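You operate a simulated robot arm through the tools that you are given. There is no shell and no other tool.

Carry out the task below with a simulated robot arm. There is one attempt and no reset: what you move stays moved.

Task
Torque-test the blue finished cap. Under 0.7 Nm goes in the reject bin, else back in its well.
Fine: turn the large knob till it clicks, then back, and leave the clamp open.

Only the result counts: the job must be done as asked and must still hold three seconds after the hand-in. Knocking over, shifting, dropping, spilling or breaking anything else fails it. Lids that push on must go on centred and level and be pressed home; caps that screw on are set level and turned clockwise until they are tight.

Robot
A 7-joint arm with a fingered hand on a trunk, on a base that drives. Base frame: it is fixed to the floor where the robot stands at the start and does not move with it; the origin is under the middle of the robot, x ahead of it, y to its left, z up. Units: m, degrees, N and s.
Its first joint turns from -166.0 to 166.0 degrees. Places, roughly: large black knob [0.9, -0.1, 0.9]; nest of the torque tester [0.9, -0.1, 0.9]; orange clamp lever [0.9, -0.1, 0.9]. Payload 3.7 kg.
The TCP is the grasp point between the finger pads, 0.025 m short of the fingertips. In the tool frame z runs along the fingers and y along their closing line. The gripper opens to 0.088 m. The gripper's body begins 0.029 m behind the TCP. The gripper is a hand of 5 fingers: y runs from the thumb to the fingers, the wrist lies at [-0.013, -0.106, -0.174] in the tool frame.
Orientation is that of the tool frame in the base frame, as a unit quaternion [w, x, y, z]. With the fingers straight down and the wrist toward the robot, the tool's x, y and z point along [0, 1, 0], [1, 0, 0] and [0, 0, -1] of the base frame.

Tools
- The arm moves only by the tool jog_arm. Its argument "commands" is text: rows parted by semicolons, each of 6 numbers parted by spaces: the shift along the tool's x, y, z in m, then the turn, a rotation vector about the tool's x, y, z in degrees. In form: x y z ax ay az; .... A call has 1 to 20 rows; each row is the pose to reach, as a shift and turn from the pose commanded when the call began, along the tool's axes at that moment. Each row takes 0.2 s and may step no farther than 0.05 m and 8.6 degrees from the row before; otherwise, the whole call is refused. Where a pose cannot be reached the arm comes as near as it can. A force on the tool above 40 N (or 10 N above the force at the start of the call, whichever is more), or a blocked arm, ends the call early, and 0.2 s more pass. In this call time passes only in rows, and 0.2 s behind the last. It gives the time, the measured TCP pose, the force on the tool (base axes), the opening and the grip force at its end, in the units of the frame above (readings bear some noise), with the torque about the TCP (base axes, N m) and any sound that the robot's microphone picked up, and new pictures: "views" is both (left out), scene, wrist or none.
- Cameras (640 x 400 px; columns grow to the right, rows downward): "scene" is now at [0.1886, 0.1913, 1.3204]; the picture's right is [-0.36, -0.93, 0.00], its down [-0.26, 0.10, -0.96] and it looks along [0.89, -0.35, -0.28] (base axes); focal length 293 px, centre (320, 200). "wrist" rides on the gripper at [0.059, -0.079, -0.105] in the tool frame; the picture's right is [-0.73, 0.32, -0.61], its down [-0.62, -0.68, 0.38] and it looks along [-0.29, 0.66, 0.70] (tool axes); focal length 234 px, centre (320, 200). There is no depth. A picture from a camera that has moved, and an enlarged one, comes with that camera's place and axes in the base frame and with its lens.
- base_move(legs): drives the robot by 1 to 6 legs, each [ahead, left, turn to the left] in m, m and degrees, along the robot's own axes; the way and the turn of a leg run together, so that a leg with both is an arc; at most 1.5 m and 180 degrees a leg. The arm and the cameras ride along, it lands a little off, and it stops where it bumps. It gives what a move gives, and a new picture of the scene camera.
- set_fingers(index, middle, ring, little, thumb_bend, thumb_turn): sets how far each is bent, from 0 (flat) to 1 (curled in); at 0.3 the hand is open as for a grip, at 0.7 the pads meet at the TCP. One left out holds its place. A second passes; each finger stops where it meets its share of the squeeze, and holds until it gets a number again. It is the only way to open and close the hand. It gives what a move gives, with no picture; readings hold the bend of each and the force on index, middle, ring, little, thumb and palm. thumb_turn goes from beside the hand (0) to across from the fingers (1), as for a grip.
- aim_head(pan, tilt): turns the head with the scene camera to pan (to the left, within 120 degrees either way) and tilt (down, from -29 to 69), counted from straight ahead of the robot. It gives what a move gives, and a new picture of the scene camera.
- enlarge(camera, box): a new picture of the part [left, top, right, bottom] of that camera's present view, enlarged. It takes no simulated time.
- close_job(): hands the job in; it is judged then, once.

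Places have to be worked out from the pictures, the camera data and where the tool is seen. Open the gripper and draw the arm clear of the work before you hand the job in, unless the task says otherwise.

The tools are called after "Emit:" as a command line: name --argument value ..., lists and objects as JSON in quotes. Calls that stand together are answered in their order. jog_arm: Moves the arm, as the interface text tells. Its arguments: {"type":"object","properties":{"commands":{"type":"string"},"views":{"type":"string","enum":["both","scene","wrist","none"]}},"required":["commands"]} The other tools are called the same way: set_fingers (index, middle, ring, little, thumb_bend, thumb_turn) moves the fingers one by one; base_move (legs) drives the base; aim_head (pan, tilt) turns the head that bears the scene camera; enlarge (camera, box) takes an enlarged picture of a part of a camera's view; close_job () hands the job in.

At the start:

```text
clock: 0.0
ee_pos: [0.5384, -0.1711, 1.2704]
ee_rot: [0.0, 0.707, 0.707, 0.001]
contact_force: [-0.2, -0.1, 0.1]
wrist_torque: [-0.01, -0.02, 0.0]
gripper_width: 0.0874
finger_force: 0.0
shape: jaw
bend: [0.3, 0.3, 0.3, 0.3, 0.3, 0.98]
finger forces: [0.0, 0.0, 0.0, 0.0, 0.0, 0.1]
robot x, y, heading: [0.0002, -0.0007, 0.2]
head pan, tilt: [-21.2, 16.4]
```

scene: 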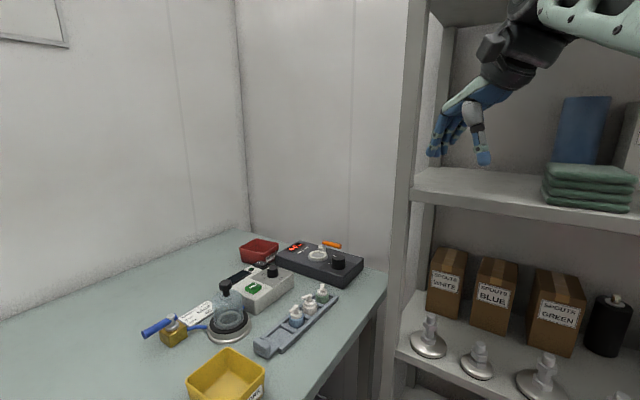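
wrist: 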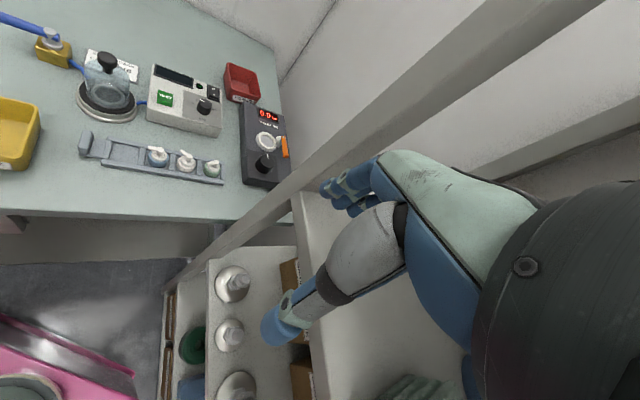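

I see a table with the torque tester (black box with display, clamp nest, big black knob, orange lever), a rail with caps, and bins. I'll enlarge the relevant region first.

Emit:
enlarge --camera "scene" --box '[230, 220, 390, 320]'

Emit:
enlarge --camera "scene" --box '[130, 280, 350, 400]'

Emit:
enlarge --camera "wrist" --box '[60, 50, 300, 200]'

```text
4.00 times, centred on (310, 270) of scene
camera zoom: at [0.1886, 0.1913, 1.3204], right [-0.36, -0.93, 0.0], down [-0.26, 0.1, -0.96], along [0.89, -0.35, -0.28], focal length 1171 px, centre (360, -80)
```

zoom: 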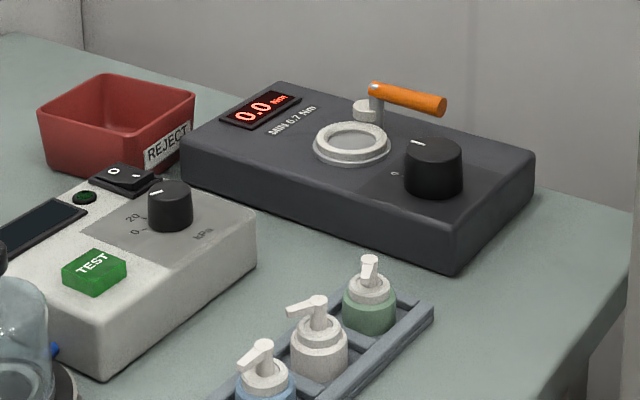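

```text
2.91 times, centred on (240, 340) of scene
camera zoom: at [0.1886, 0.1913, 1.3204], right [-0.36, -0.93, 0.0], down [-0.26, 0.1, -0.96], along [0.89, -0.35, -0.28], focal length 851 px, centre (553, -207)
```

zoom: 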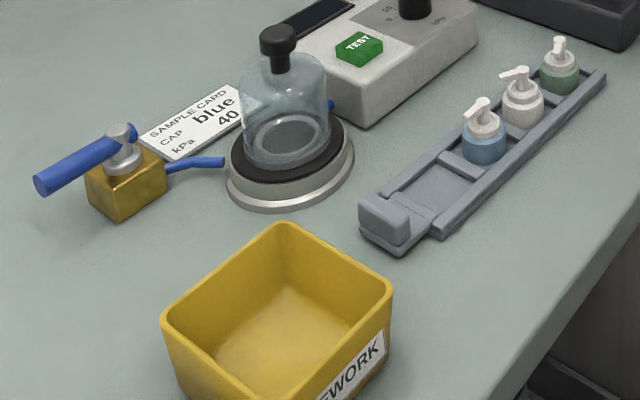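

```text
2.67 times, centred on (180, 125) of wrist
camera zoom: at [0.4585, -0.1127, 1.3746], right [0.32, -0.73, 0.61], down [-0.68, -0.62, -0.38], along [0.66, -0.29, -0.7], focal length 624 px, centre (693, 400)
```

zoom: 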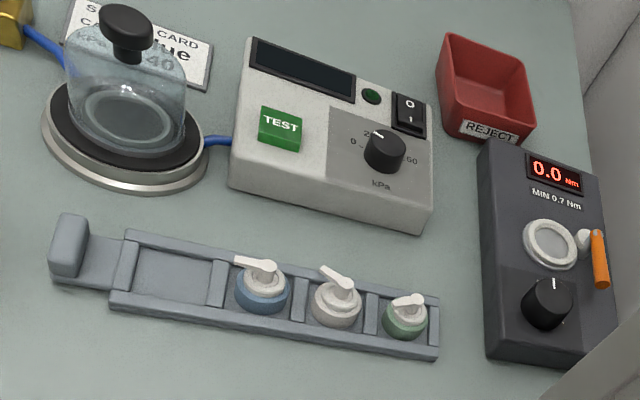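

The table lies diagonally ahead-left and the shelf is at the right. I'll tilt the head to see the floor, the table's front edge and the shelf to judge where the base can drive.

Emit:
aim_head --pan -35 --tilt 50

Emit:
aim_head --pan 0 --tilt 40

```text
clock: 1.0
ee_pos: [0.5369, -0.1714, 1.271]
ee_rot: [0.0, 0.707, 0.707, 0.001]
contact_force: [-0.1, -0.6, -0.1]
wrist_torque: [0.02, 0.02, -0.02]
gripper_width: 0.0876
finger_force: 0.1
shape: jaw
bend: [0.3, 0.3, 0.3, 0.3, 0.3, 0.98]
finger forces: [0.1, 0.0, 0.0, 0.0, 0.0, 0.1]
robot x, y, heading: [0.0003, -0.0032, 0.2]
head pan, tilt: [-35.0, 50.0]
camera scene: at [0.1647, 0.1809, 1.269], right [-0.57, -0.82, 0.0], down [-0.63, 0.44, -0.64], along [0.53, -0.37, -0.77], focal length 293 px, centre (320, 200)
```

scene: 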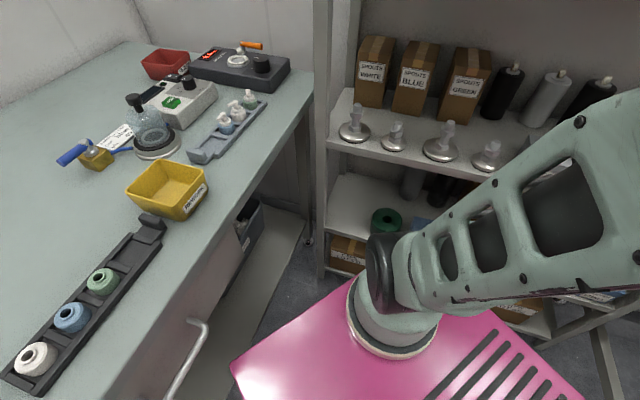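

```text
clock: 2.0
ee_pos: [0.538, -0.1714, 1.2715]
ee_rot: [0.0, 0.707, 0.707, 0.001]
contact_force: [-0.5, 0.1, 0.4]
wrist_torque: [0.0, 0.02, 0.0]
gripper_width: 0.0876
finger_force: 0.1
shape: jaw
bend: [0.3, 0.3, 0.3, 0.3, 0.3, 0.98]
finger forces: [0.0, 0.0, 0.1, 0.0, 0.1, 0.1]
robot x, y, heading: [0.0006, 0.0021, 0.1]
head pan, tilt: [0.0, 40.0]
camera scene: at [0.1866, 0.225, 1.2831], right [0.0, -1.0, 0.0], down [-0.64, 0.0, -0.77], along [0.77, 0.0, -0.64], focal length 293 px, centre (320, 200)
```

scene: 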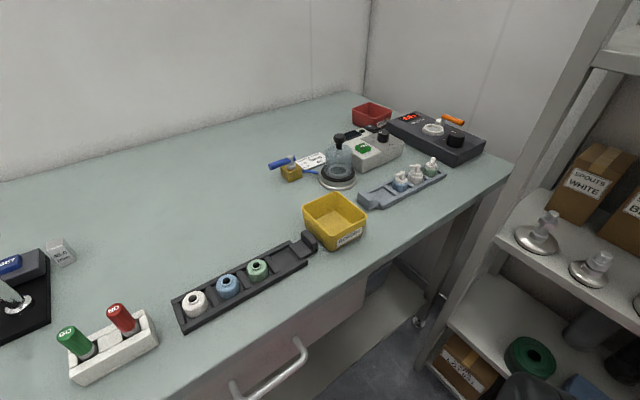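

The robot sits in an inside corner: table ahead-left, shelf to the right, and the tester lies near reach limit. I'll look down at the gap between base and table before deciding on any drive.

Emit:
aim_head --pan 10 --tilt 69

Emit:
aim_head --pan -60 --tilt 60

Emit:
aim_head --pan 60 --tilt 60

```text
clock: 2.9
ee_pos: [0.5376, -0.1709, 1.2699]
ee_rot: [0.0, 0.707, 0.707, 0.0]
contact_force: [-0.2, 0.2, 0.9]
wrist_torque: [0.0, 0.01, 0.03]
gripper_width: 0.0877
finger_force: 0.1
shape: jaw
bend: [0.3, 0.3, 0.3, 0.3, 0.3, 0.98]
finger forces: [0.1, 0.0, 0.0, 0.0, 0.0, 0.0]
robot x, y, heading: [0.0003, 0.0024, -0.0]
head pan, tilt: [10.0, 68.8]
camera scene: at [0.1567, 0.2348, 1.2471], right [0.17, -0.98, 0.0], down [-0.92, -0.16, -0.36], along [0.36, 0.06, -0.93], focal length 293 px, centre (320, 200)
```

scene: 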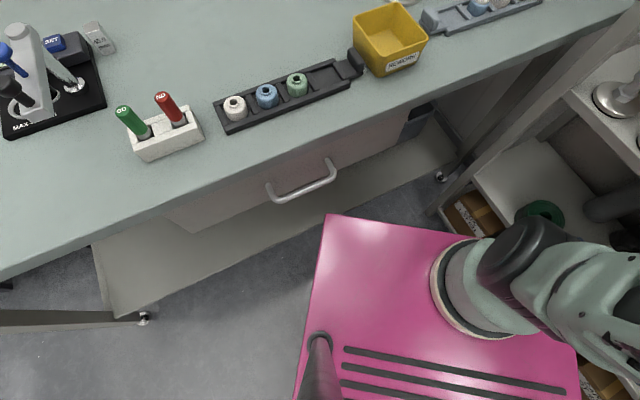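

```text
clock: 4.3
ee_pos: [0.5379, -0.1713, 1.2708]
ee_rot: [0.001, 0.707, 0.707, 0.0]
contact_force: [-0.5, 0.4, 0.1]
wrist_torque: [-0.02, -0.01, -0.03]
gripper_width: 0.0875
finger_force: 0.1
shape: jaw
bend: [0.3, 0.3, 0.3, 0.3, 0.3, 0.98]
finger forces: [0.1, 0.1, 0.0, 0.0, 0.1, 0.0]
robot x, y, heading: [-0.0005, -0.0018, 0.4]
head pan, tilt: [-60.0, 60.0]
camera scene: at [0.1349, 0.1674, 1.2564], right [-0.87, -0.5, 0.0], down [-0.43, 0.75, -0.5], along [0.25, -0.43, -0.87], focal length 293 px, centre (320, 200)
```

scene: 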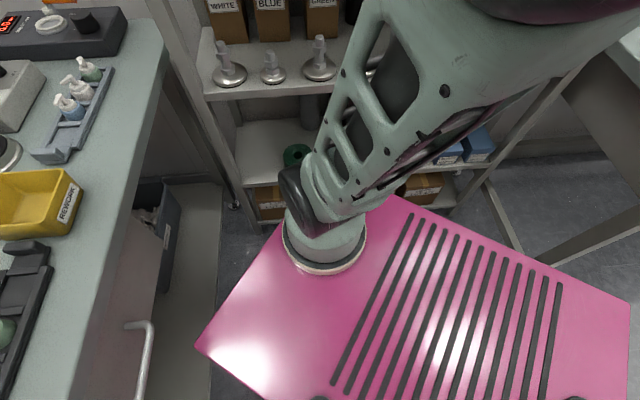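

```text
clock: 6.3
ee_pos: [0.538, -0.1709, 1.2699]
ee_rot: [0.0, 0.707, 0.707, 0.0]
contact_force: [-0.4, -0.1, 0.0]
wrist_torque: [0.0, -0.01, 0.01]
gripper_width: 0.0876
finger_force: 0.1
shape: jaw
bend: [0.3, 0.3, 0.3, 0.3, 0.3, 0.98]
finger forces: [0.1, 0.1, 0.1, 0.0, 0.0, 0.0]
robot x, y, heading: [0.0016, 0.0017, 0.3]
head pan, tilt: [60.0, 60.0]
camera scene: at [0.1349, 0.2828, 1.2564], right [0.87, -0.5, 0.0], down [-0.43, -0.75, -0.5], along [0.25, 0.43, -0.87], focal length 293 px, centre (320, 200)
```

scene: 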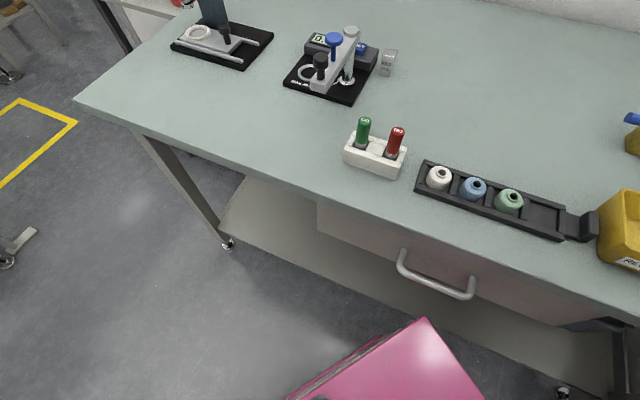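

The deck (z≈0.62) and arm mount near (0.25,-0.05) mean that everything is in reach without driving. I aim the head back at the tester and move the hand toward the table, well above it, for close wrist views.

Emit:
aim_head --pan -12 --tilt 32

Emit:
jog_arm --commands "0.025 0.03 0.02 0 0 0; 0.05 0.06 0.04 0 0 0; 0.075 0.09 0.06 0 0 0; 0.1 0.12 0.08 0 0 0; 0.125 0.15 0.1 0 0 0; 0.15 0.18 0.12 0 0 0" --views "both"

```text
clock: 7.8
ee_pos: [0.5373, -0.1705, 1.2712]
ee_rot: [0.001, 0.707, 0.707, 0.0]
contact_force: [0.3, 0.4, 0.0]
wrist_torque: [0.02, 0.0, -0.02]
gripper_width: 0.0875
finger_force: 0.0
shape: jaw
bend: [0.3, 0.3, 0.3, 0.3, 0.3, 0.98]
finger forces: [0.1, 0.0, 0.0, 0.0, 0.0, 0.0]
robot x, y, heading: [-0.002, 0.0015, 0.1]
head pan, tilt: [-12.0, 32.0]
camera scene: at [0.1892, 0.2065, 1.2953], right [-0.21, -0.98, 0.0], down [-0.52, 0.11, -0.85], along [0.83, -0.18, -0.53], focal length 293 px, centre (320, 200)
```

scene: 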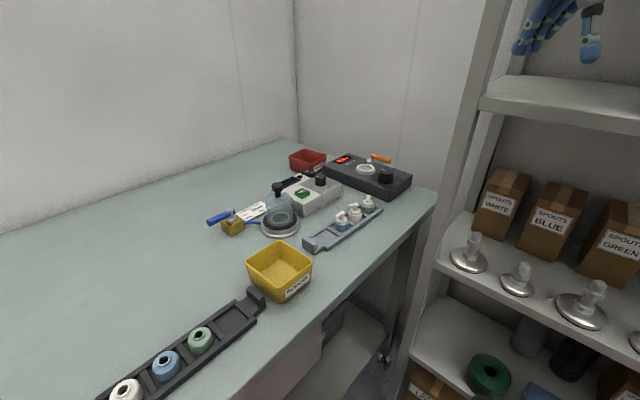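

```text
clock: 8.5
ee_pos: [0.6071, -0.1181, 1.2201]
ee_rot: [0.001, 0.713, 0.701, -0.001]
contact_force: [-26.4, -19.9, -4.3]
wrist_torque: [0.06, 0.12, -1.88]
gripper_width: 0.0877
finger_force: 0.0
shape: jaw
bend: [0.3, 0.3, 0.3, 0.57, 0.3, 0.98]
finger forces: [0.0, 0.0, 0.2, 36.4, 0.0, 0.0]
robot x, y, heading: [0.0008, 0.0006, -0.2]
head pan, tilt: [-12.0, 32.0]
stopped in row 3: the force on the tool passed its limit at 52 N (the readings are from after the stop); the commanded pose is now the measured one
camera scene: at [0.1877, 0.2048, 1.2957], right [-0.21, -0.98, 0.0], down [-0.52, 0.11, -0.85], along [0.83, -0.18, -0.53], focal length 293 px, centre (320, 200)
camera wrist: at [0.5281, -0.0569, 1.325], right [0.31, -0.73, 0.61], down [-0.69, -0.61, -0.38], along [0.65, -0.3, -0.69], focal length 234 px, centre (320, 200)
```

scene: 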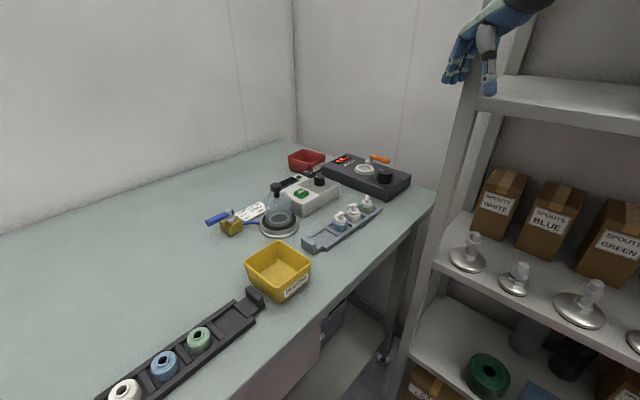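
wrist: 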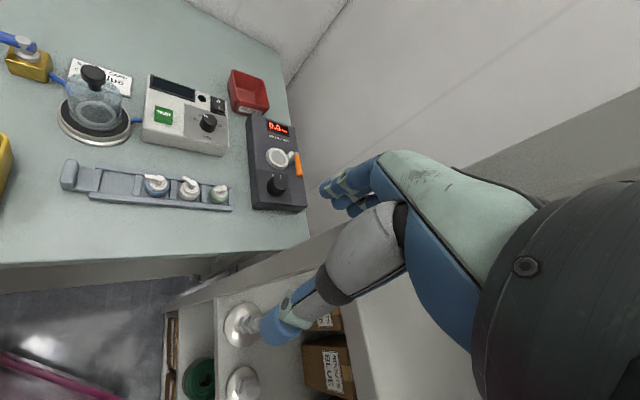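

The little finger touched the shelf's front post near (0.65,-0.17). I back straight off, shift well to the left (+y), then go forward past it.

Emit:
jog_arm --commands "0.005 -0.04 0 0 0 0; 0.045 -0.06 0 0 0 0; 0.09 -0.06 0 0 0 0; 0.135 -0.05 0 0 0 0; 0.165 -0.015 0 0 0 0; 0.17 0.03 0.01 0 0 0; 0.17 0.07 0.03 0 0 0; 0.17 0.11 0.05 0 0 0" --views "both"

Emit:
set_fingers --index 0.3 --middle 0.3 --ring 0.3 --little 0.3

```text
clock: 10.3
ee_pos: [0.7173, 0.0538, 1.1724]
ee_rot: [0.002, 0.711, 0.703, 0.0]
contact_force: [0.1, -0.5, -0.3]
wrist_torque: [0.01, -0.01, -0.03]
gripper_width: 0.0875
finger_force: 0.0
shape: jaw
bend: [0.3, 0.3, 0.3, 0.3, 0.3, 0.98]
finger forces: [0.1, 0.0, 0.0, 0.0, 0.0, 0.1]
robot x, y, heading: [-0.0027, -0.0016, 0.0]
head pan, tilt: [-12.0, 32.0]
camera scene: at [0.1886, 0.2061, 1.2954], right [-0.21, -0.98, 0.0], down [-0.52, 0.11, -0.85], along [0.83, -0.18, -0.53], focal length 293 px, centre (320, 200)
camera wrist: at [0.6394, 0.1138, 1.2761], right [0.31, -0.73, 0.61], down [-0.69, -0.62, -0.38], along [0.66, -0.3, -0.69], focal length 234 px, centre (320, 200)
```

scene: 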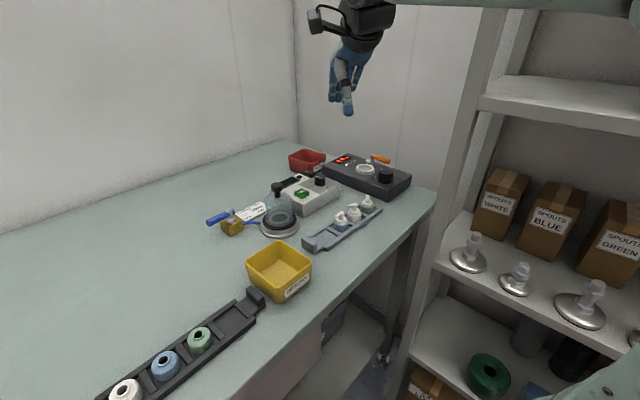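
wrist: 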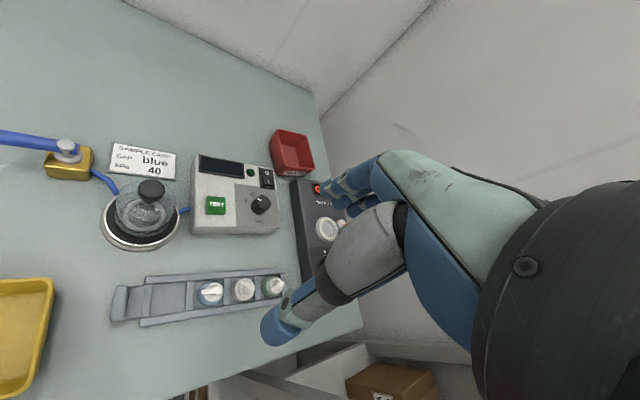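

```text
clock: 11.3
ee_pos: [0.7177, 0.0531, 1.1726]
ee_rot: [0.002, 0.711, 0.703, 0.0]
contact_force: [0.1, -0.3, -0.2]
wrist_torque: [-0.03, 0.01, 0.01]
gripper_width: 0.0845
finger_force: 0.1
shape: fingers
bend: [0.3, 0.3, 0.3, 0.3, 0.3, 0.98]
finger forces: [0.0, 0.0, 0.1, 0.0, 0.1, 0.1]
robot x, y, heading: [-0.0013, 0.0006, 0.1]
head pan, tilt: [-12.0, 32.0]
```

Clear of the shelf now. I'll enlarge both views of the tester and finished-cap rail to measure positions.

Emit:
enlarge --camera "wrist" --box '[100, 230, 340, 380]'

Emit:
enlarge --camera "wrist" --box '[240, 120, 400, 220]'

Emit:
enlarge --camera "scene" --box '[290, 140, 418, 220]'

Emit:
enlarge --camera "scene" --box '[280, 170, 440, 270]'

```text
2.67 times, centred on (220, 305) of wrist
camera zoom: at [0.6396, 0.1135, 1.2758], right [0.31, -0.73, 0.61], down [-0.69, -0.62, -0.38], along [0.66, -0.3, -0.69], focal length 624 px, centre (587, -80)
```

zoom: 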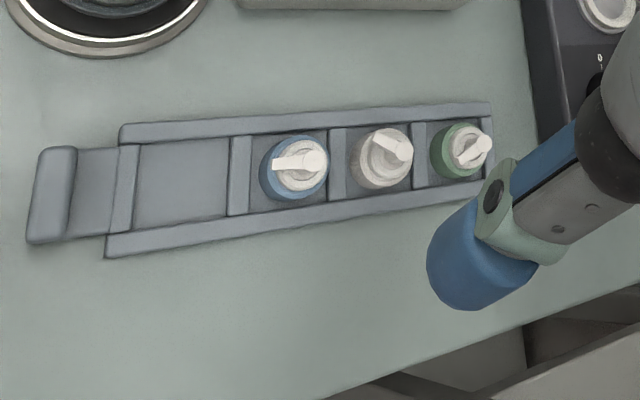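

```text
4.00 times, centred on (320, 170) of wrist
camera zoom: at [0.6396, 0.1135, 1.2758], right [0.31, -0.73, 0.61], down [-0.69, -0.62, -0.38], along [0.66, -0.3, -0.69], focal length 937 px, centre (320, 320)
```

zoom: 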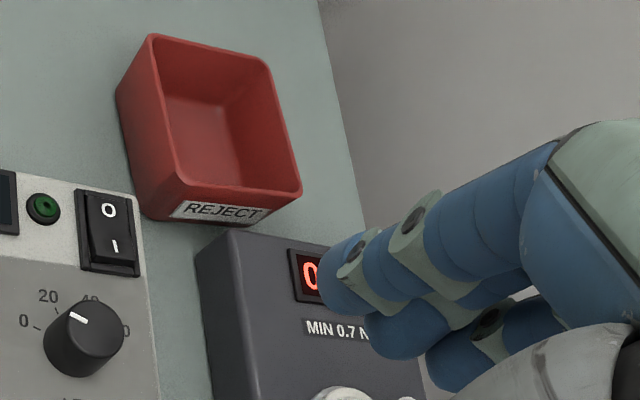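

```text
5.00 times, centred on (354, 180) of scene
camera zoom: at [0.1891, 0.2061, 1.2953], right [-0.21, -0.98, 0.0], down [-0.52, 0.11, -0.85], along [0.83, -0.18, -0.53], focal length 1463 px, centre (150, 300)
```

zoom: 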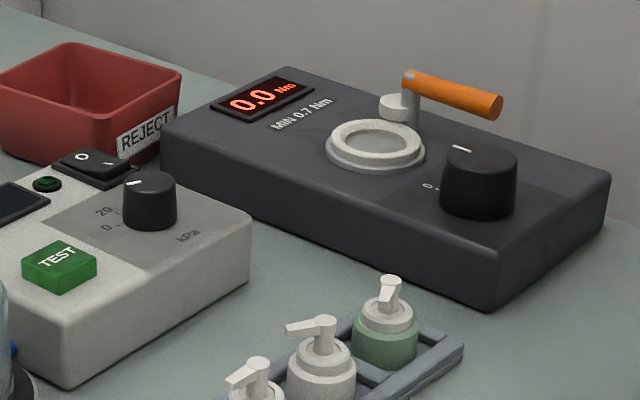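

```text
4.00 times, centred on (360, 220) of scene
camera zoom: at [0.1891, 0.2061, 1.2953], right [-0.21, -0.98, 0.0], down [-0.52, 0.11, -0.85], along [0.83, -0.18, -0.53], focal length 1171 px, centre (160, 120)
```

zoom: 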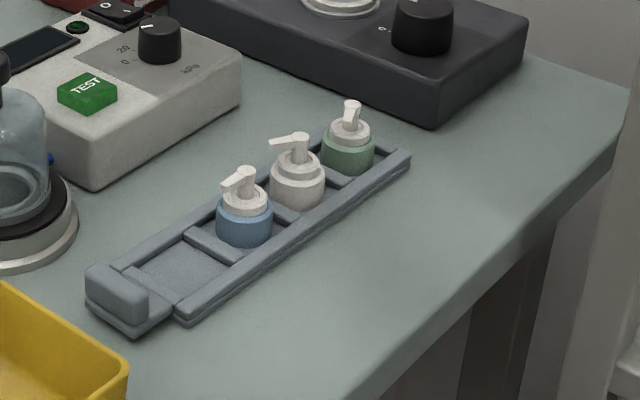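

The collar top of the blue cap is near (0.723,0.043,0.88) and the nest ring near (0.947,-0.094,0.90); the rail runs at about -56°. I'll zoom tighter on the knob, lever and nest to understand their markings.

Emit:
enlarge --camera "scene" --box '[350, 150, 414, 190]'

Emit:
enlarge --camera "scene" --box '[330, 145, 394, 185]'

Emit:
enlarge --camera "scene" --box '[325, 190, 389, 230]'

```text
10.00 times, centred on (382, 170) of scene
camera zoom: at [0.1891, 0.2061, 1.2953], right [-0.21, -0.98, 0.0], down [-0.52, 0.11, -0.85], along [0.83, -0.18, -0.53], focal length 2926 px, centre (-300, 500)
```

zoom: 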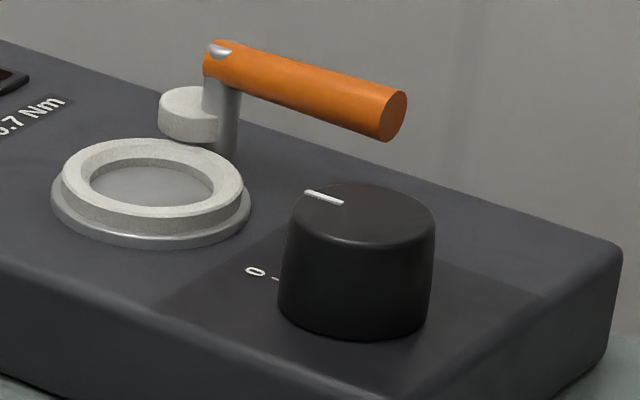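

```text
10.00 times, centred on (362, 165) of scene
camera zoom: at [0.1891, 0.2061, 1.2953], right [-0.21, -0.98, 0.0], down [-0.52, 0.11, -0.85], along [0.83, -0.18, -0.53], focal length 2926 px, centre (-100, 550)
```

zoom: 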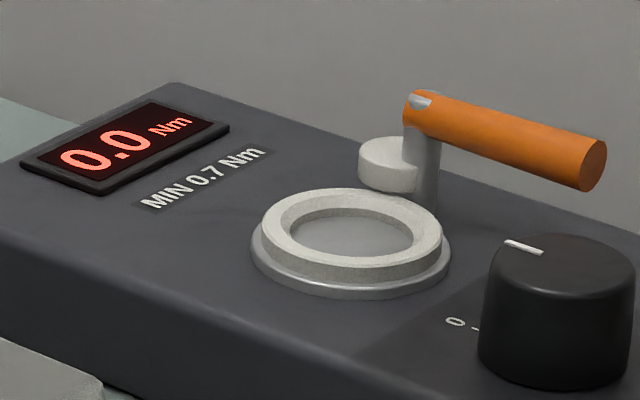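

```text
10.00 times, centred on (357, 210) of scene
camera zoom: at [0.1891, 0.2061, 1.2953], right [-0.21, -0.98, 0.0], down [-0.52, 0.11, -0.85], along [0.83, -0.18, -0.53], focal length 2926 px, centre (-50, 100)
```

zoom: 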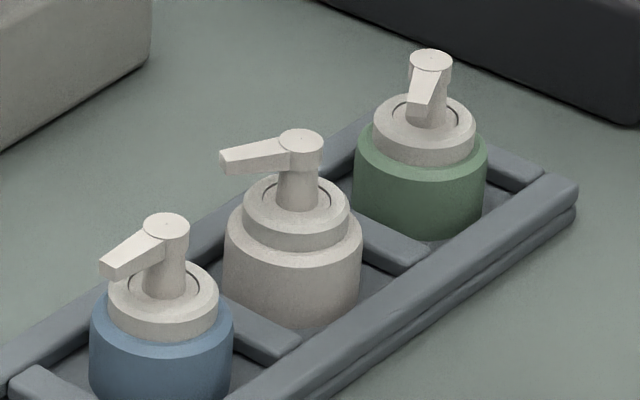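

Geometry is clear now: box long axis runs along about +35°, with knob (0.896,-0.140), nest (0.947,-0.094), and lever post (0.987,-0.130) with its handle pointing toward the table front. The shelf post is close to the arm's line, so I turn the base left to face the table squarely before working.

Emit:
base_move --legs '[[0, 0, 35]]'

```text
clock: 13.4
ee_pos: [0.5529, 0.4611, 1.1717]
ee_rot: [0.002, 0.463, 0.887, -0.001]
contact_force: [-0.6, -0.1, 1.0]
wrist_torque: [0.02, 0.0, 0.03]
gripper_width: 0.0845
finger_force: 0.0
shape: fingers
bend: [0.3, 0.3, 0.3, 0.3, 0.3, 0.98]
finger forces: [0.0, 0.0, 0.1, 0.0, 0.0, 0.0]
robot x, y, heading: [0.001, 0.0007, 35.4]
head pan, tilt: [-12.0, 32.0]
camera scene: at [0.0344, 0.2769, 1.2953], right [0.4, -0.92, 0.0], down [-0.49, -0.21, -0.85], along [0.78, 0.34, -0.53], focal length 293 px, centre (320, 200)
```

scene: 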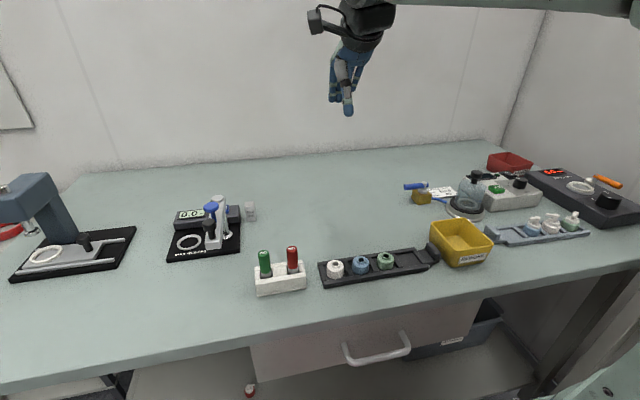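

Rotation landed at 35.4° and the front is now parallel to the table. I move ahead 5 cm and right 8 cm to come nearer the tester, keeping clear of table and shelf, and aim the head at the tester.

Emit:
base_move --legs '[[0.05, 0, 0], [0, -0.08, 0]]'

Emit:
aim_head --pan -48 --tilt 35

```text
clock: 15.0
ee_pos: [0.6394, 0.4249, 1.1716]
ee_rot: [0.001, 0.462, 0.887, 0.0]
contact_force: [-0.2, 0.3, -0.6]
wrist_torque: [-0.03, 0.0, 0.01]
gripper_width: 0.0848
finger_force: 0.1
shape: fingers
bend: [0.3, 0.3, 0.3, 0.3, 0.3, 0.98]
finger forces: [0.0, 0.0, 0.0, 0.2, 0.0, 0.0]
robot x, y, heading: [0.0892, -0.037, 35.3]
head pan, tilt: [-12.0, 32.0]
camera scene: at [0.1211, 0.2402, 1.2953], right [0.4, -0.92, 0.0], down [-0.49, -0.21, -0.85], along [0.78, 0.34, -0.53], focal length 293 px, centre (320, 200)
```

scene: 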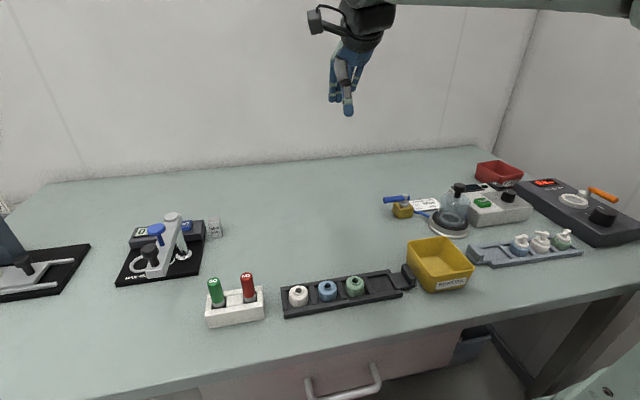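

```text
clock: 16.0
ee_pos: [0.6405, 0.4247, 1.1723]
ee_rot: [0.002, 0.463, 0.887, -0.001]
contact_force: [-0.1, -0.9, 0.0]
wrist_torque: [0.02, 0.0, 0.0]
gripper_width: 0.0846
finger_force: 0.0
shape: fingers
bend: [0.3, 0.3, 0.3, 0.3, 0.3, 0.98]
finger forces: [0.1, 0.0, 0.1, 0.0, 0.0, 0.1]
robot x, y, heading: [0.0883, -0.0401, 35.3]
head pan, tilt: [-48.0, 35.0]
camera scene: at [0.125, 0.1855, 1.2907], right [-0.22, -0.98, 0.0], down [-0.56, 0.12, -0.82], along [0.8, -0.18, -0.57], focal length 293 px, centre (320, 200)
```

scene: 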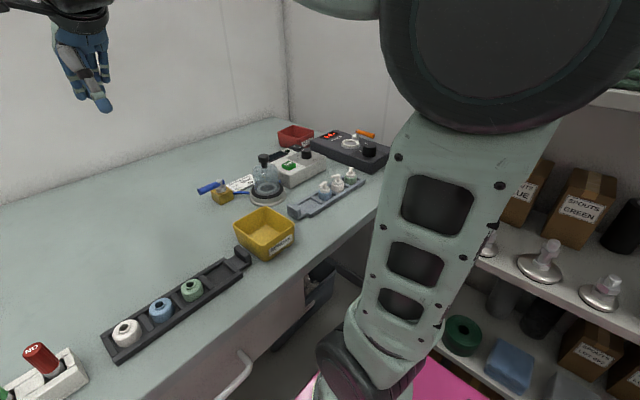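

The base is now at (0.088,-0.039) heading 35.3°, and the tool's closing axis is already along +35° (across the rail), as wanted. I move over the blue cap at safe height.

Emit:
jog_arm --commands "-0.04 -0.0167 0 0 0 0; -0.08 -0.0333 0 0 0 0; -0.12 -0.05 0 0 0 0; -0.16 -0.0667 0 0 0 0; -0.2 -0.0833 0 0 0 0; -0.24 -0.1 0 0 0 0; -0.28 -0.1167 0.01 0 0 0; -0.32 -0.1333 0.03 0 0 0; -0.361 -0.15 0.05 0 0 0; -0.361 -0.15 0.07 0 0 0" --views "both"

```text
clock: 18.2
ee_pos: [0.7255, 0.0414, 1.1022]
ee_rot: [0.002, 0.462, 0.887, 0.0]
contact_force: [1.0, -0.2, 0.3]
wrist_torque: [0.01, 0.02, -0.01]
gripper_width: 0.0847
finger_force: 0.0
shape: fingers
bend: [0.3, 0.3, 0.3, 0.3, 0.3, 0.98]
finger forces: [0.1, 0.1, 0.0, 0.1, 0.0, 0.0]
robot x, y, heading: [0.0891, -0.0365, 35.4]
head pan, tilt: [-48.0, 35.0]
camera scene: at [0.125, 0.1854, 1.2907], right [-0.22, -0.98, 0.0], down [-0.56, 0.12, -0.82], along [0.8, -0.18, -0.57], focal length 293 px, centre (320, 200)
camera wrist: at [0.6258, 0.045, 1.2052], right [0.68, -0.41, 0.61], down [-0.2, -0.9, -0.38], along [0.71, 0.14, -0.69], focal length 234 px, centre (320, 200)
```

scene: 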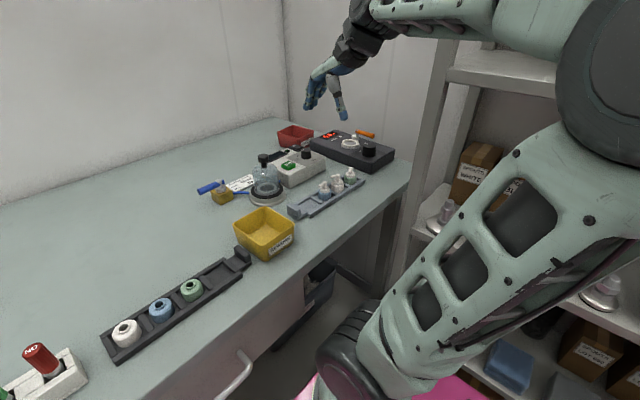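
wrist: 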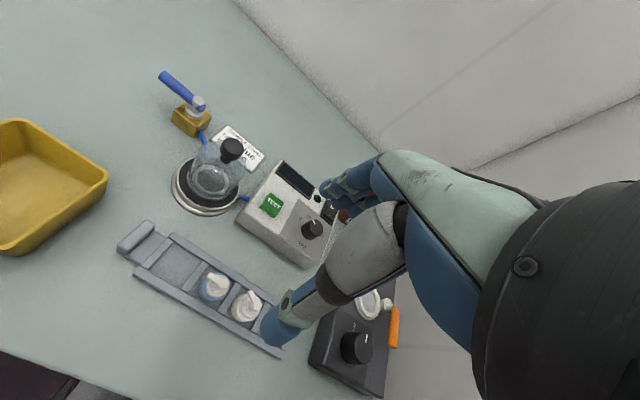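

The blue cap is nearly under the TCP. I enlarge to measure the blue cap and tester from here.

Emit:
enlarge --camera "wrist" --box '[110, 210, 302, 330]'

Emit:
enlarge --camera "wrist" --box '[290, 270, 450, 370]'

Emit:
enlarge --camera "scene" --box '[280, 100, 408, 220]'

```text
3.33 times, centred on (206, 270) of wrist
camera zoom: at [0.6258, 0.045, 1.2052], right [0.68, -0.41, 0.61], down [-0.2, -0.9, -0.38], along [0.71, 0.14, -0.69], focal length 781 px, centre (700, -33)
```

zoom: 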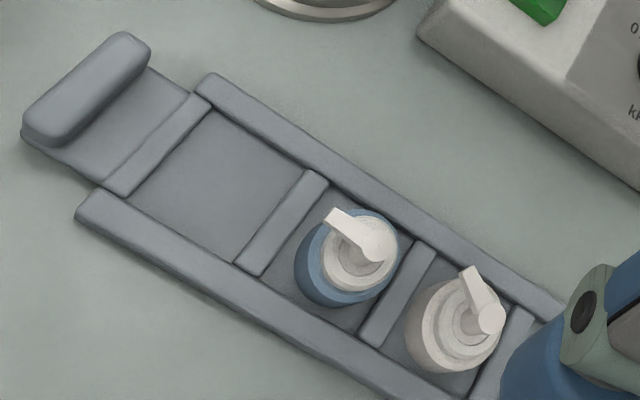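

```text
4.00 times, centred on (370, 320) of wrist
camera zoom: at [0.6258, 0.045, 1.2052], right [0.68, -0.41, 0.61], down [-0.2, -0.9, -0.38], along [0.71, 0.14, -0.69], focal length 937 px, centre (120, -280)
```

zoom: 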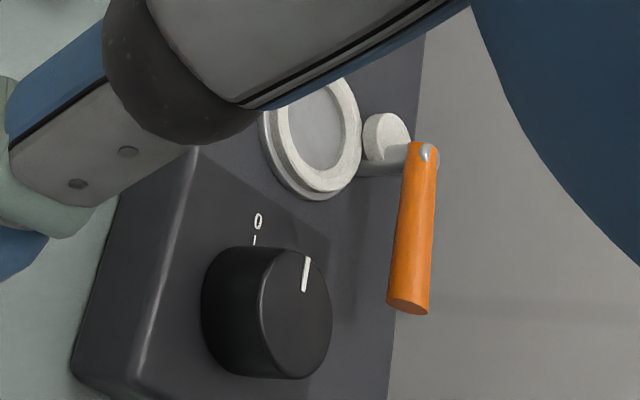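

```text
3.33 times, centred on (344, 160) of scene
camera zoom: at [0.125, 0.1854, 1.2907], right [-0.22, -0.98, 0.0], down [-0.56, 0.12, -0.82], along [0.8, -0.18, -0.57], focal length 976 px, centre (240, 333)
```

zoom: 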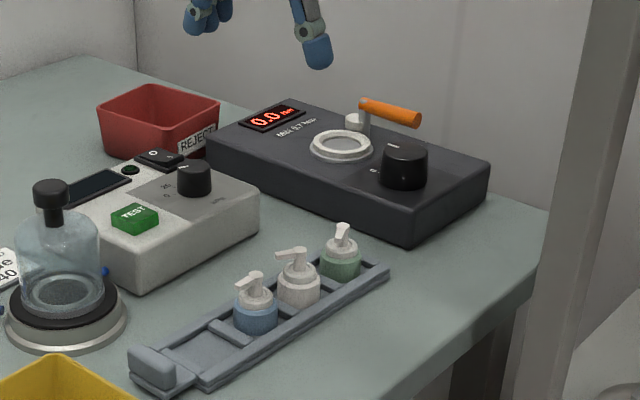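

Measurements agree on the blue cap axis at about (0.721,0.041) with collar top z≈0.885. I keep ring and little fingers more open so only thumb, index and middle grip, and descend to z≈0.945 for a check.

Emit:
set_fingers --ring 0.2 --little 0.2

Emit:
jog_arm --commands "0.002 -0.003 0.04 0 0 0; 0.0026 -0.0037 0.08 0 0 0; 0.0026 -0.0037 0.12 0 0 0; 0.0026 -0.0037 0.157 0 0 0" --views "both"

```text
clock: 19.2
ee_pos: [0.7246, 0.0418, 1.1011]
ee_rot: [0.002, 0.462, 0.887, 0.0]
contact_force: [-0.4, 0.5, 0.1]
wrist_torque: [0.03, 0.0, -0.03]
gripper_width: 0.0846
finger_force: 0.1
shape: fingers
bend: [0.3, 0.3, 0.2, 0.2, 0.3, 0.98]
finger forces: [0.1, 0.0, 0.0, 0.0, 0.1, 0.0]
robot x, y, heading: [0.0872, -0.0344, 35.2]
head pan, tilt: [-48.0, 35.0]
```

```text
clock: 20.2
ee_pos: [0.7193, 0.0421, 0.9443]
ee_rot: [0.002, 0.462, 0.887, 0.0]
contact_force: [-0.5, 0.3, 0.5]
wrist_torque: [0.0, 0.0, 0.0]
gripper_width: 0.0845
finger_force: 0.0
shape: fingers
bend: [0.3, 0.3, 0.2, 0.2, 0.3, 0.98]
finger forces: [0.0, 0.1, 0.0, 0.1, 0.1, 0.1]
robot x, y, heading: [0.0861, -0.0342, 35.3]
head pan, tilt: [-48.0, 35.0]
camera scene: at [0.125, 0.1854, 1.2907], right [-0.22, -0.98, 0.0], down [-0.56, 0.12, -0.82], along [0.8, -0.18, -0.57], focal length 293 px, centre (320, 200)
camera wrist: at [0.6205, 0.0446, 1.0481], right [0.68, -0.41, 0.61], down [-0.2, -0.9, -0.38], along [0.71, 0.14, -0.69], focal length 234 px, centre (320, 200)
```

scene: 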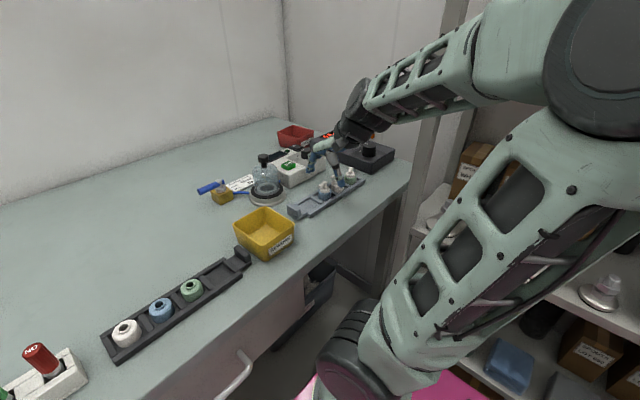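
wrist: 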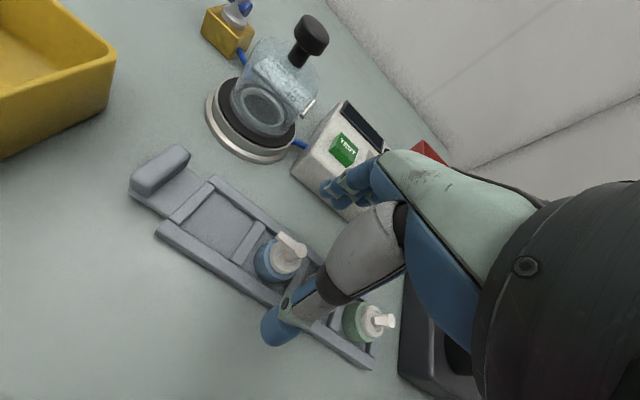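

The hand is above the cap. I enlarge both views to check lateral alignment and finger height.

Emit:
enlarge --camera "wrist" --box '[220, 190, 412, 370]'

Emit:
enlarge --camera "scene" --box '[290, 130, 386, 220]'

```text
2.22 times, centred on (316, 280) of wrist
camera zoom: at [0.6205, 0.0446, 1.0481], right [0.68, -0.41, 0.61], down [-0.2, -0.9, -0.38], along [0.71, 0.14, -0.69], focal length 520 px, centre (329, 22)
```

zoom: 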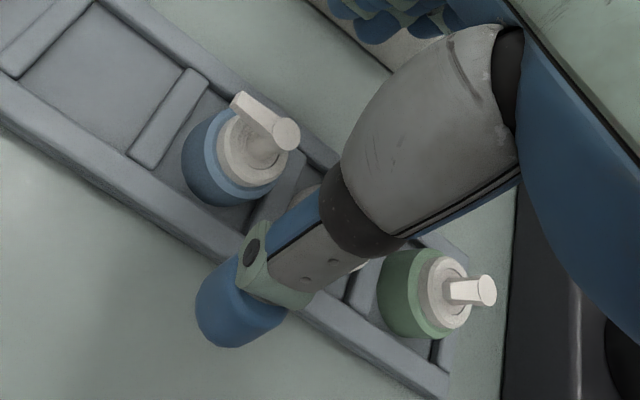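

```text
4.44 times, centred on (338, 175) of scene
camera zoom: at [0.125, 0.1854, 1.2907], right [-0.22, -0.98, 0.0], down [-0.56, 0.12, -0.82], along [0.8, -0.18, -0.57], focal length 1301 px, centre (240, 311)
```

zoom: 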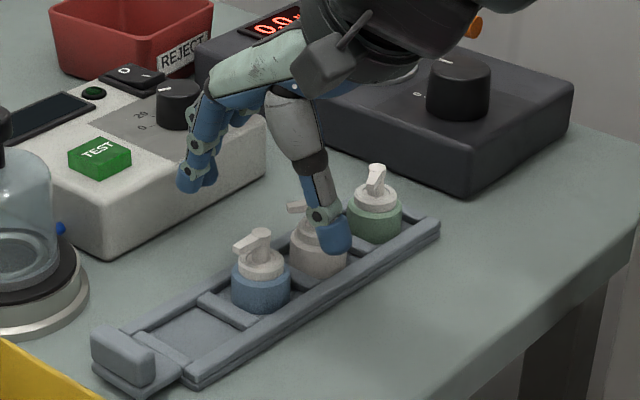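

Alignment is good: fingertips are about 20 mm below the TCP and straddle the blue collar (top ≈0.882). I descend to TCP z≈0.897 and look again.

Emit:
jog_arm --commands "-0.0005 0.001 0.02 0 0 0; -0.0005 0.001 0.035 0 0 0; -0.0005 0.001 0.047 0 0 0" --views "none"

Emit:
enlarge --camera "wrist" --box '[220, 170, 412, 350]'

Emit:
enlarge --camera "scene" --box '[300, 150, 364, 210]'

```text
clock: 21.0
ee_pos: [0.7226, 0.0411, 0.8984]
ee_rot: [0.002, 0.462, 0.887, -0.001]
contact_force: [0.8, -0.2, 0.9]
wrist_torque: [0.0, -0.03, 0.01]
gripper_width: 0.0846
finger_force: 0.1
shape: fingers
bend: [0.3, 0.3, 0.2, 0.2, 0.3, 0.98]
finger forces: [0.0, 0.0, 0.0, 0.1, 0.1, 0.1]
robot x, y, heading: [0.0856, -0.0322, 35.6]
head pan, tilt: [-48.0, 35.0]
```

```text
2.22 times, centred on (316, 260) of wrist
camera zoom: at [0.6231, 0.0452, 1.0024], right [0.68, -0.41, 0.61], down [-0.2, -0.9, -0.38], along [0.71, 0.14, -0.69], focal length 520 px, centre (329, 67)
```

zoom: 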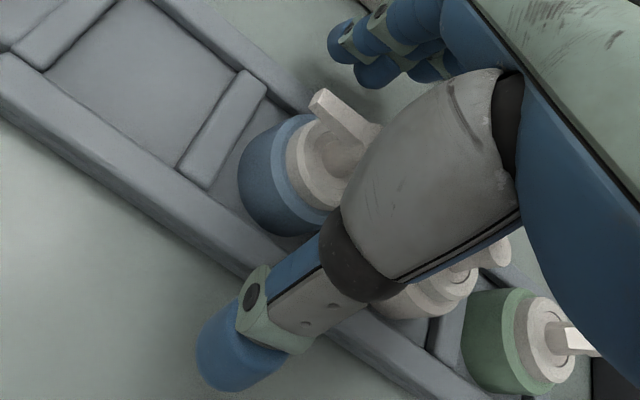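

```text
6.67 times, centred on (332, 180) of scene
camera zoom: at [0.125, 0.1854, 1.2907], right [-0.22, -0.98, 0.0], down [-0.56, 0.12, -0.82], along [0.8, -0.18, -0.57], focal length 1951 px, centre (240, 333)
```

zoom: 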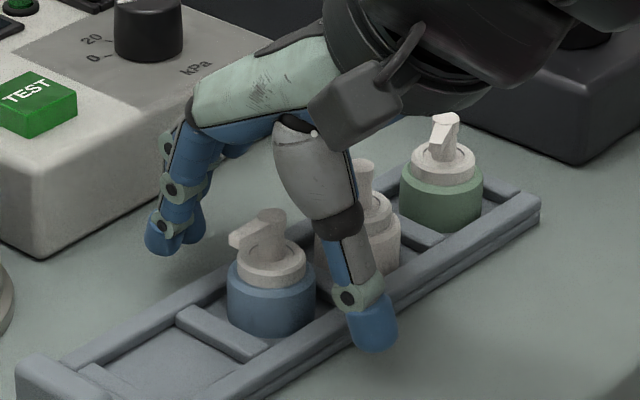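

The collar sits centred between thumb and fingers, and the fingertips are just above the rail wall tops. I go 4 mm lower and close partially first to watch for unexpected contact.

Emit:
jog_arm --commands "0 0 0.004 0 0 0" --views "none"

Emit:
set_fingers --index 0.44 --middle 0.44 --thumb_bend 0.44

Emit:
enlarge --camera "wrist" --box '[220, 170, 412, 350]'

Emit:
enlarge --camera "scene" --box '[300, 150, 364, 210]'

```text
clock: 21.4
ee_pos: [0.7216, 0.0411, 0.8945]
ee_rot: [0.002, 0.461, 0.887, 0.0]
contact_force: [-0.9, -0.6, -0.8]
wrist_torque: [-0.01, -0.02, -0.01]
gripper_width: 0.0846
finger_force: 0.1
shape: fingers
bend: [0.3, 0.3, 0.2, 0.2, 0.3, 0.98]
finger forces: [0.0, 0.1, 0.0, 0.0, 0.0, 0.0]
robot x, y, heading: [0.0872, -0.0377, 35.8]
head pan, tilt: [-48.0, 35.0]
```

```text
clock: 22.4
ee_pos: [0.7224, 0.0413, 0.8944]
ee_rot: [0.002, 0.461, 0.887, 0.0]
contact_force: [0.5, 0.8, 0.7]
wrist_torque: [-0.02, 0.02, -0.02]
gripper_width: 0.0575
finger_force: 1.5
shape: fingers
bend: [0.43, 0.43, 0.2, 0.2, 0.43, 0.98]
finger forces: [0.7, 0.6, 0.0, 0.1, 0.9, 0.0]
robot x, y, heading: [0.0881, -0.0329, 35.5]
head pan, tilt: [-48.0, 35.0]
```

```text
2.22 times, centred on (316, 260) of wrist
camera zoom: at [0.6225, 0.0451, 0.9981], right [0.68, -0.41, 0.61], down [-0.2, -0.9, -0.38], along [0.71, 0.14, -0.69], focal length 520 px, centre (329, 67)
```

zoom: 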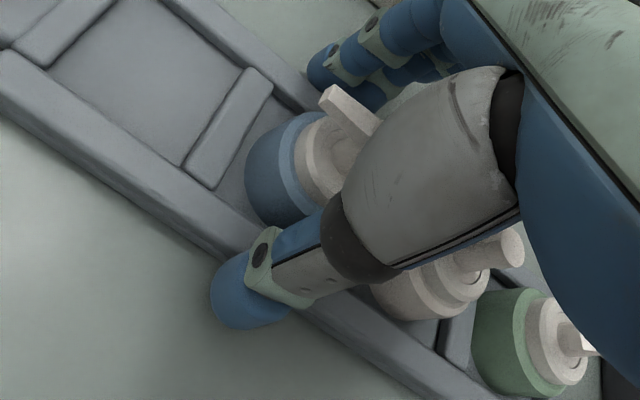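

```text
6.67 times, centred on (332, 180) of scene
camera zoom: at [0.125, 0.1854, 1.2907], right [-0.22, -0.98, 0.0], down [-0.56, 0.12, -0.82], along [0.8, -0.18, -0.57], focal length 1951 px, centre (240, 333)
```

zoom: 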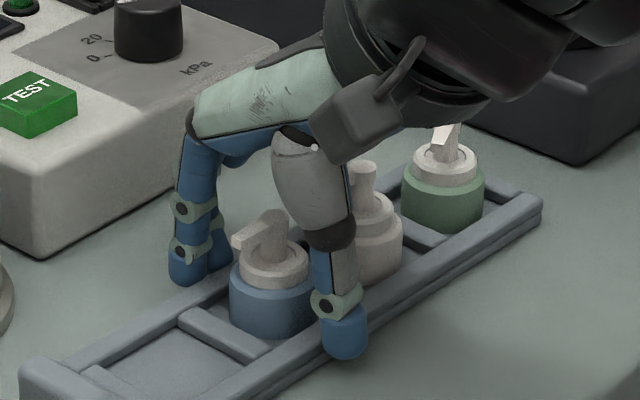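

Nothing is disturbed and width reads 57 mm around the cap. I close further to take the collar.

Emit:
set_fingers --index 0.6 --middle 0.6 --thumb_bend 0.6

Emit:
enlarge --camera "wrist" --box '[220, 170, 412, 350]'

Emit:
enlarge --camera "scene" --box '[300, 150, 364, 210]'

```text
clock: 23.4
ee_pos: [0.7212, 0.0409, 0.8946]
ee_rot: [0.003, 0.462, 0.887, 0.001]
contact_force: [2.5, 0.3, 4.9]
wrist_torque: [-0.06, 0.01, 0.03]
gripper_width: 0.0541
finger_force: 12.2
shape: fingers
bend: [0.49, 0.51, 0.2, 0.2, 0.43, 0.97]
finger forces: [6.7, 6.5, 0.0, 0.0, 11.1, 0.1]
robot x, y, heading: [0.0823, -0.0387, 35.5]
head pan, tilt: [-48.0, 35.0]
```

```text
2.22 times, centred on (316, 260) of wrist
camera zoom: at [0.6225, 0.0451, 0.9982], right [0.68, -0.41, 0.61], down [-0.2, -0.9, -0.38], along [0.71, 0.14, -0.69], focal length 520 px, centre (329, 67)
```

zoom: 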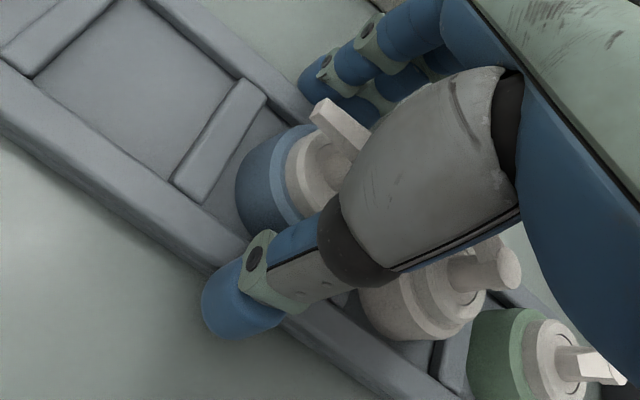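

```text
6.67 times, centred on (332, 180) of scene
camera zoom: at [0.1249, 0.1854, 1.2907], right [-0.22, -0.98, 0.0], down [-0.56, 0.12, -0.82], along [0.8, -0.18, -0.57], focal length 1951 px, centre (240, 333)
```

zoom: 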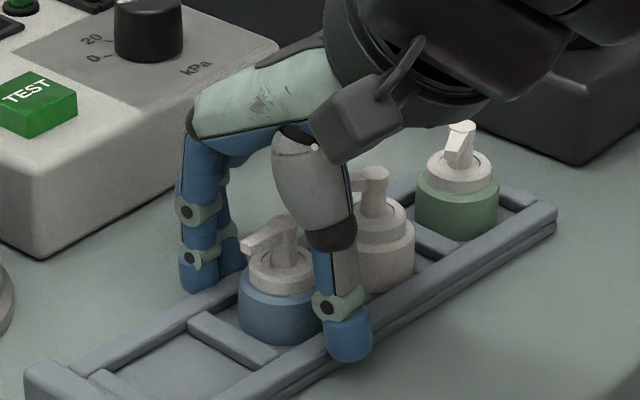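

The thumb has caught the rail's near wall and the rail shifted about 5 mm toward the front with ~1° turn, so the walls are taller than judged. While it is still held lightly between thumb and fingers I move it back by the same amount.

Emit:
jog_arm --commands "0 0.003 0 0 0 -0.5; 0 0.0055 0 0 0 -1" --views "none"

Emit:
enlarge --camera "scene" --box '[300, 150, 364, 210]'

```text
clock: 24.0
ee_pos: [0.7263, 0.045, 0.8947]
ee_rot: [0.002, 0.454, 0.891, 0.001]
contact_force: [-2.1, -3.5, 7.7]
wrist_torque: [-0.23, 0.26, 0.02]
gripper_width: 0.0538
finger_force: 11.2
shape: fingers
bend: [0.52, 0.54, 0.2, 0.2, 0.42, 0.96]
finger forces: [4.6, 4.1, 0.0, 0.0, 13.4, 0.0]
robot x, y, heading: [0.0887, -0.0412, 35.6]
head pan, tilt: [-48.0, 35.0]
```

```text
6.67 times, centred on (332, 180) of scene
camera zoom: at [0.1247, 0.1852, 1.2907], right [-0.22, -0.98, 0.0], down [-0.56, 0.12, -0.82], along [0.8, -0.18, -0.57], focal length 1951 px, centre (240, 333)
```

zoom: 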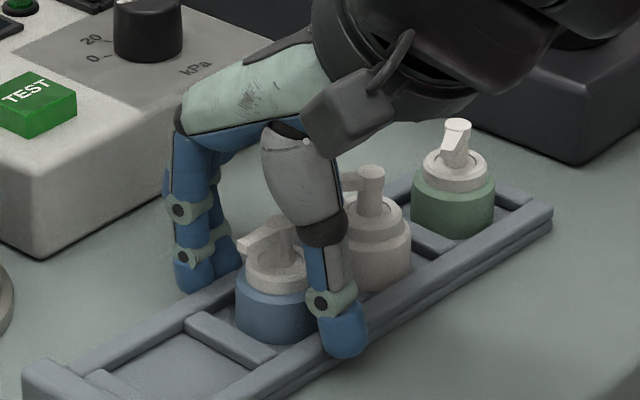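

The rail came back partly (about half remains, ~3–4 mm toward the front). I release the fingers fully so that I can nudge it precisely with the thumb only.

Emit:
set_fingers --index 0.3 --middle 0.3 --thumb_bend 0.4

Emit:
enlarge --camera "scene" --box '[300, 150, 364, 210]'

Emit:
enlarge --camera "wrist" --box '[220, 170, 412, 350]'

```text
clock: 25.0
ee_pos: [0.7253, 0.0446, 0.8944]
ee_rot: [0.002, 0.454, 0.891, -0.001]
contact_force: [-0.1, -0.5, 1.2]
wrist_torque: [0.0, 0.02, -0.04]
gripper_width: 0.0758
finger_force: 1.0
shape: fingers
bend: [0.3, 0.3, 0.2, 0.2, 0.38, 0.97]
finger forces: [0.0, 0.0, 0.0, 0.1, 1.0, 0.0]
robot x, y, heading: [0.0891, -0.0334, 35.7]
head pan, tilt: [-48.0, 35.0]
```

```text
6.67 times, centred on (332, 180) of scene
camera zoom: at [0.1249, 0.1854, 1.2907], right [-0.22, -0.98, 0.0], down [-0.56, 0.12, -0.82], along [0.8, -0.18, -0.57], focal length 1951 px, centre (240, 333)
```

zoom: 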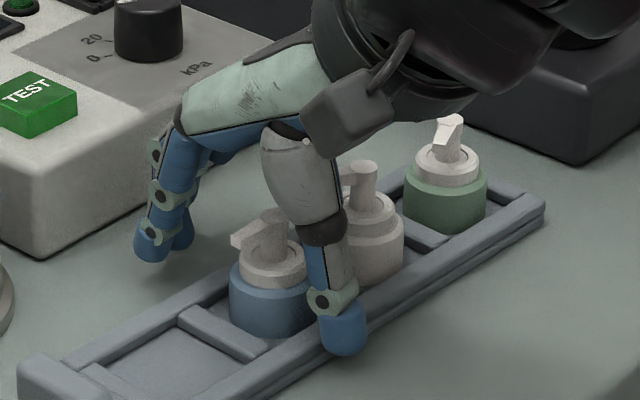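

```text
2.22 times, centred on (316, 260) of wrist
camera zoom: at [0.6268, 0.0468, 0.9981], right [0.69, -0.4, 0.61], down [-0.18, -0.91, -0.38], along [0.7, 0.15, -0.69], focal length 520 px, centre (329, 67)
```

zoom: 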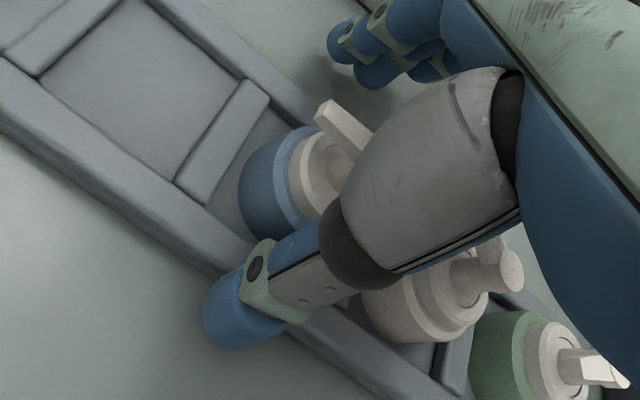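

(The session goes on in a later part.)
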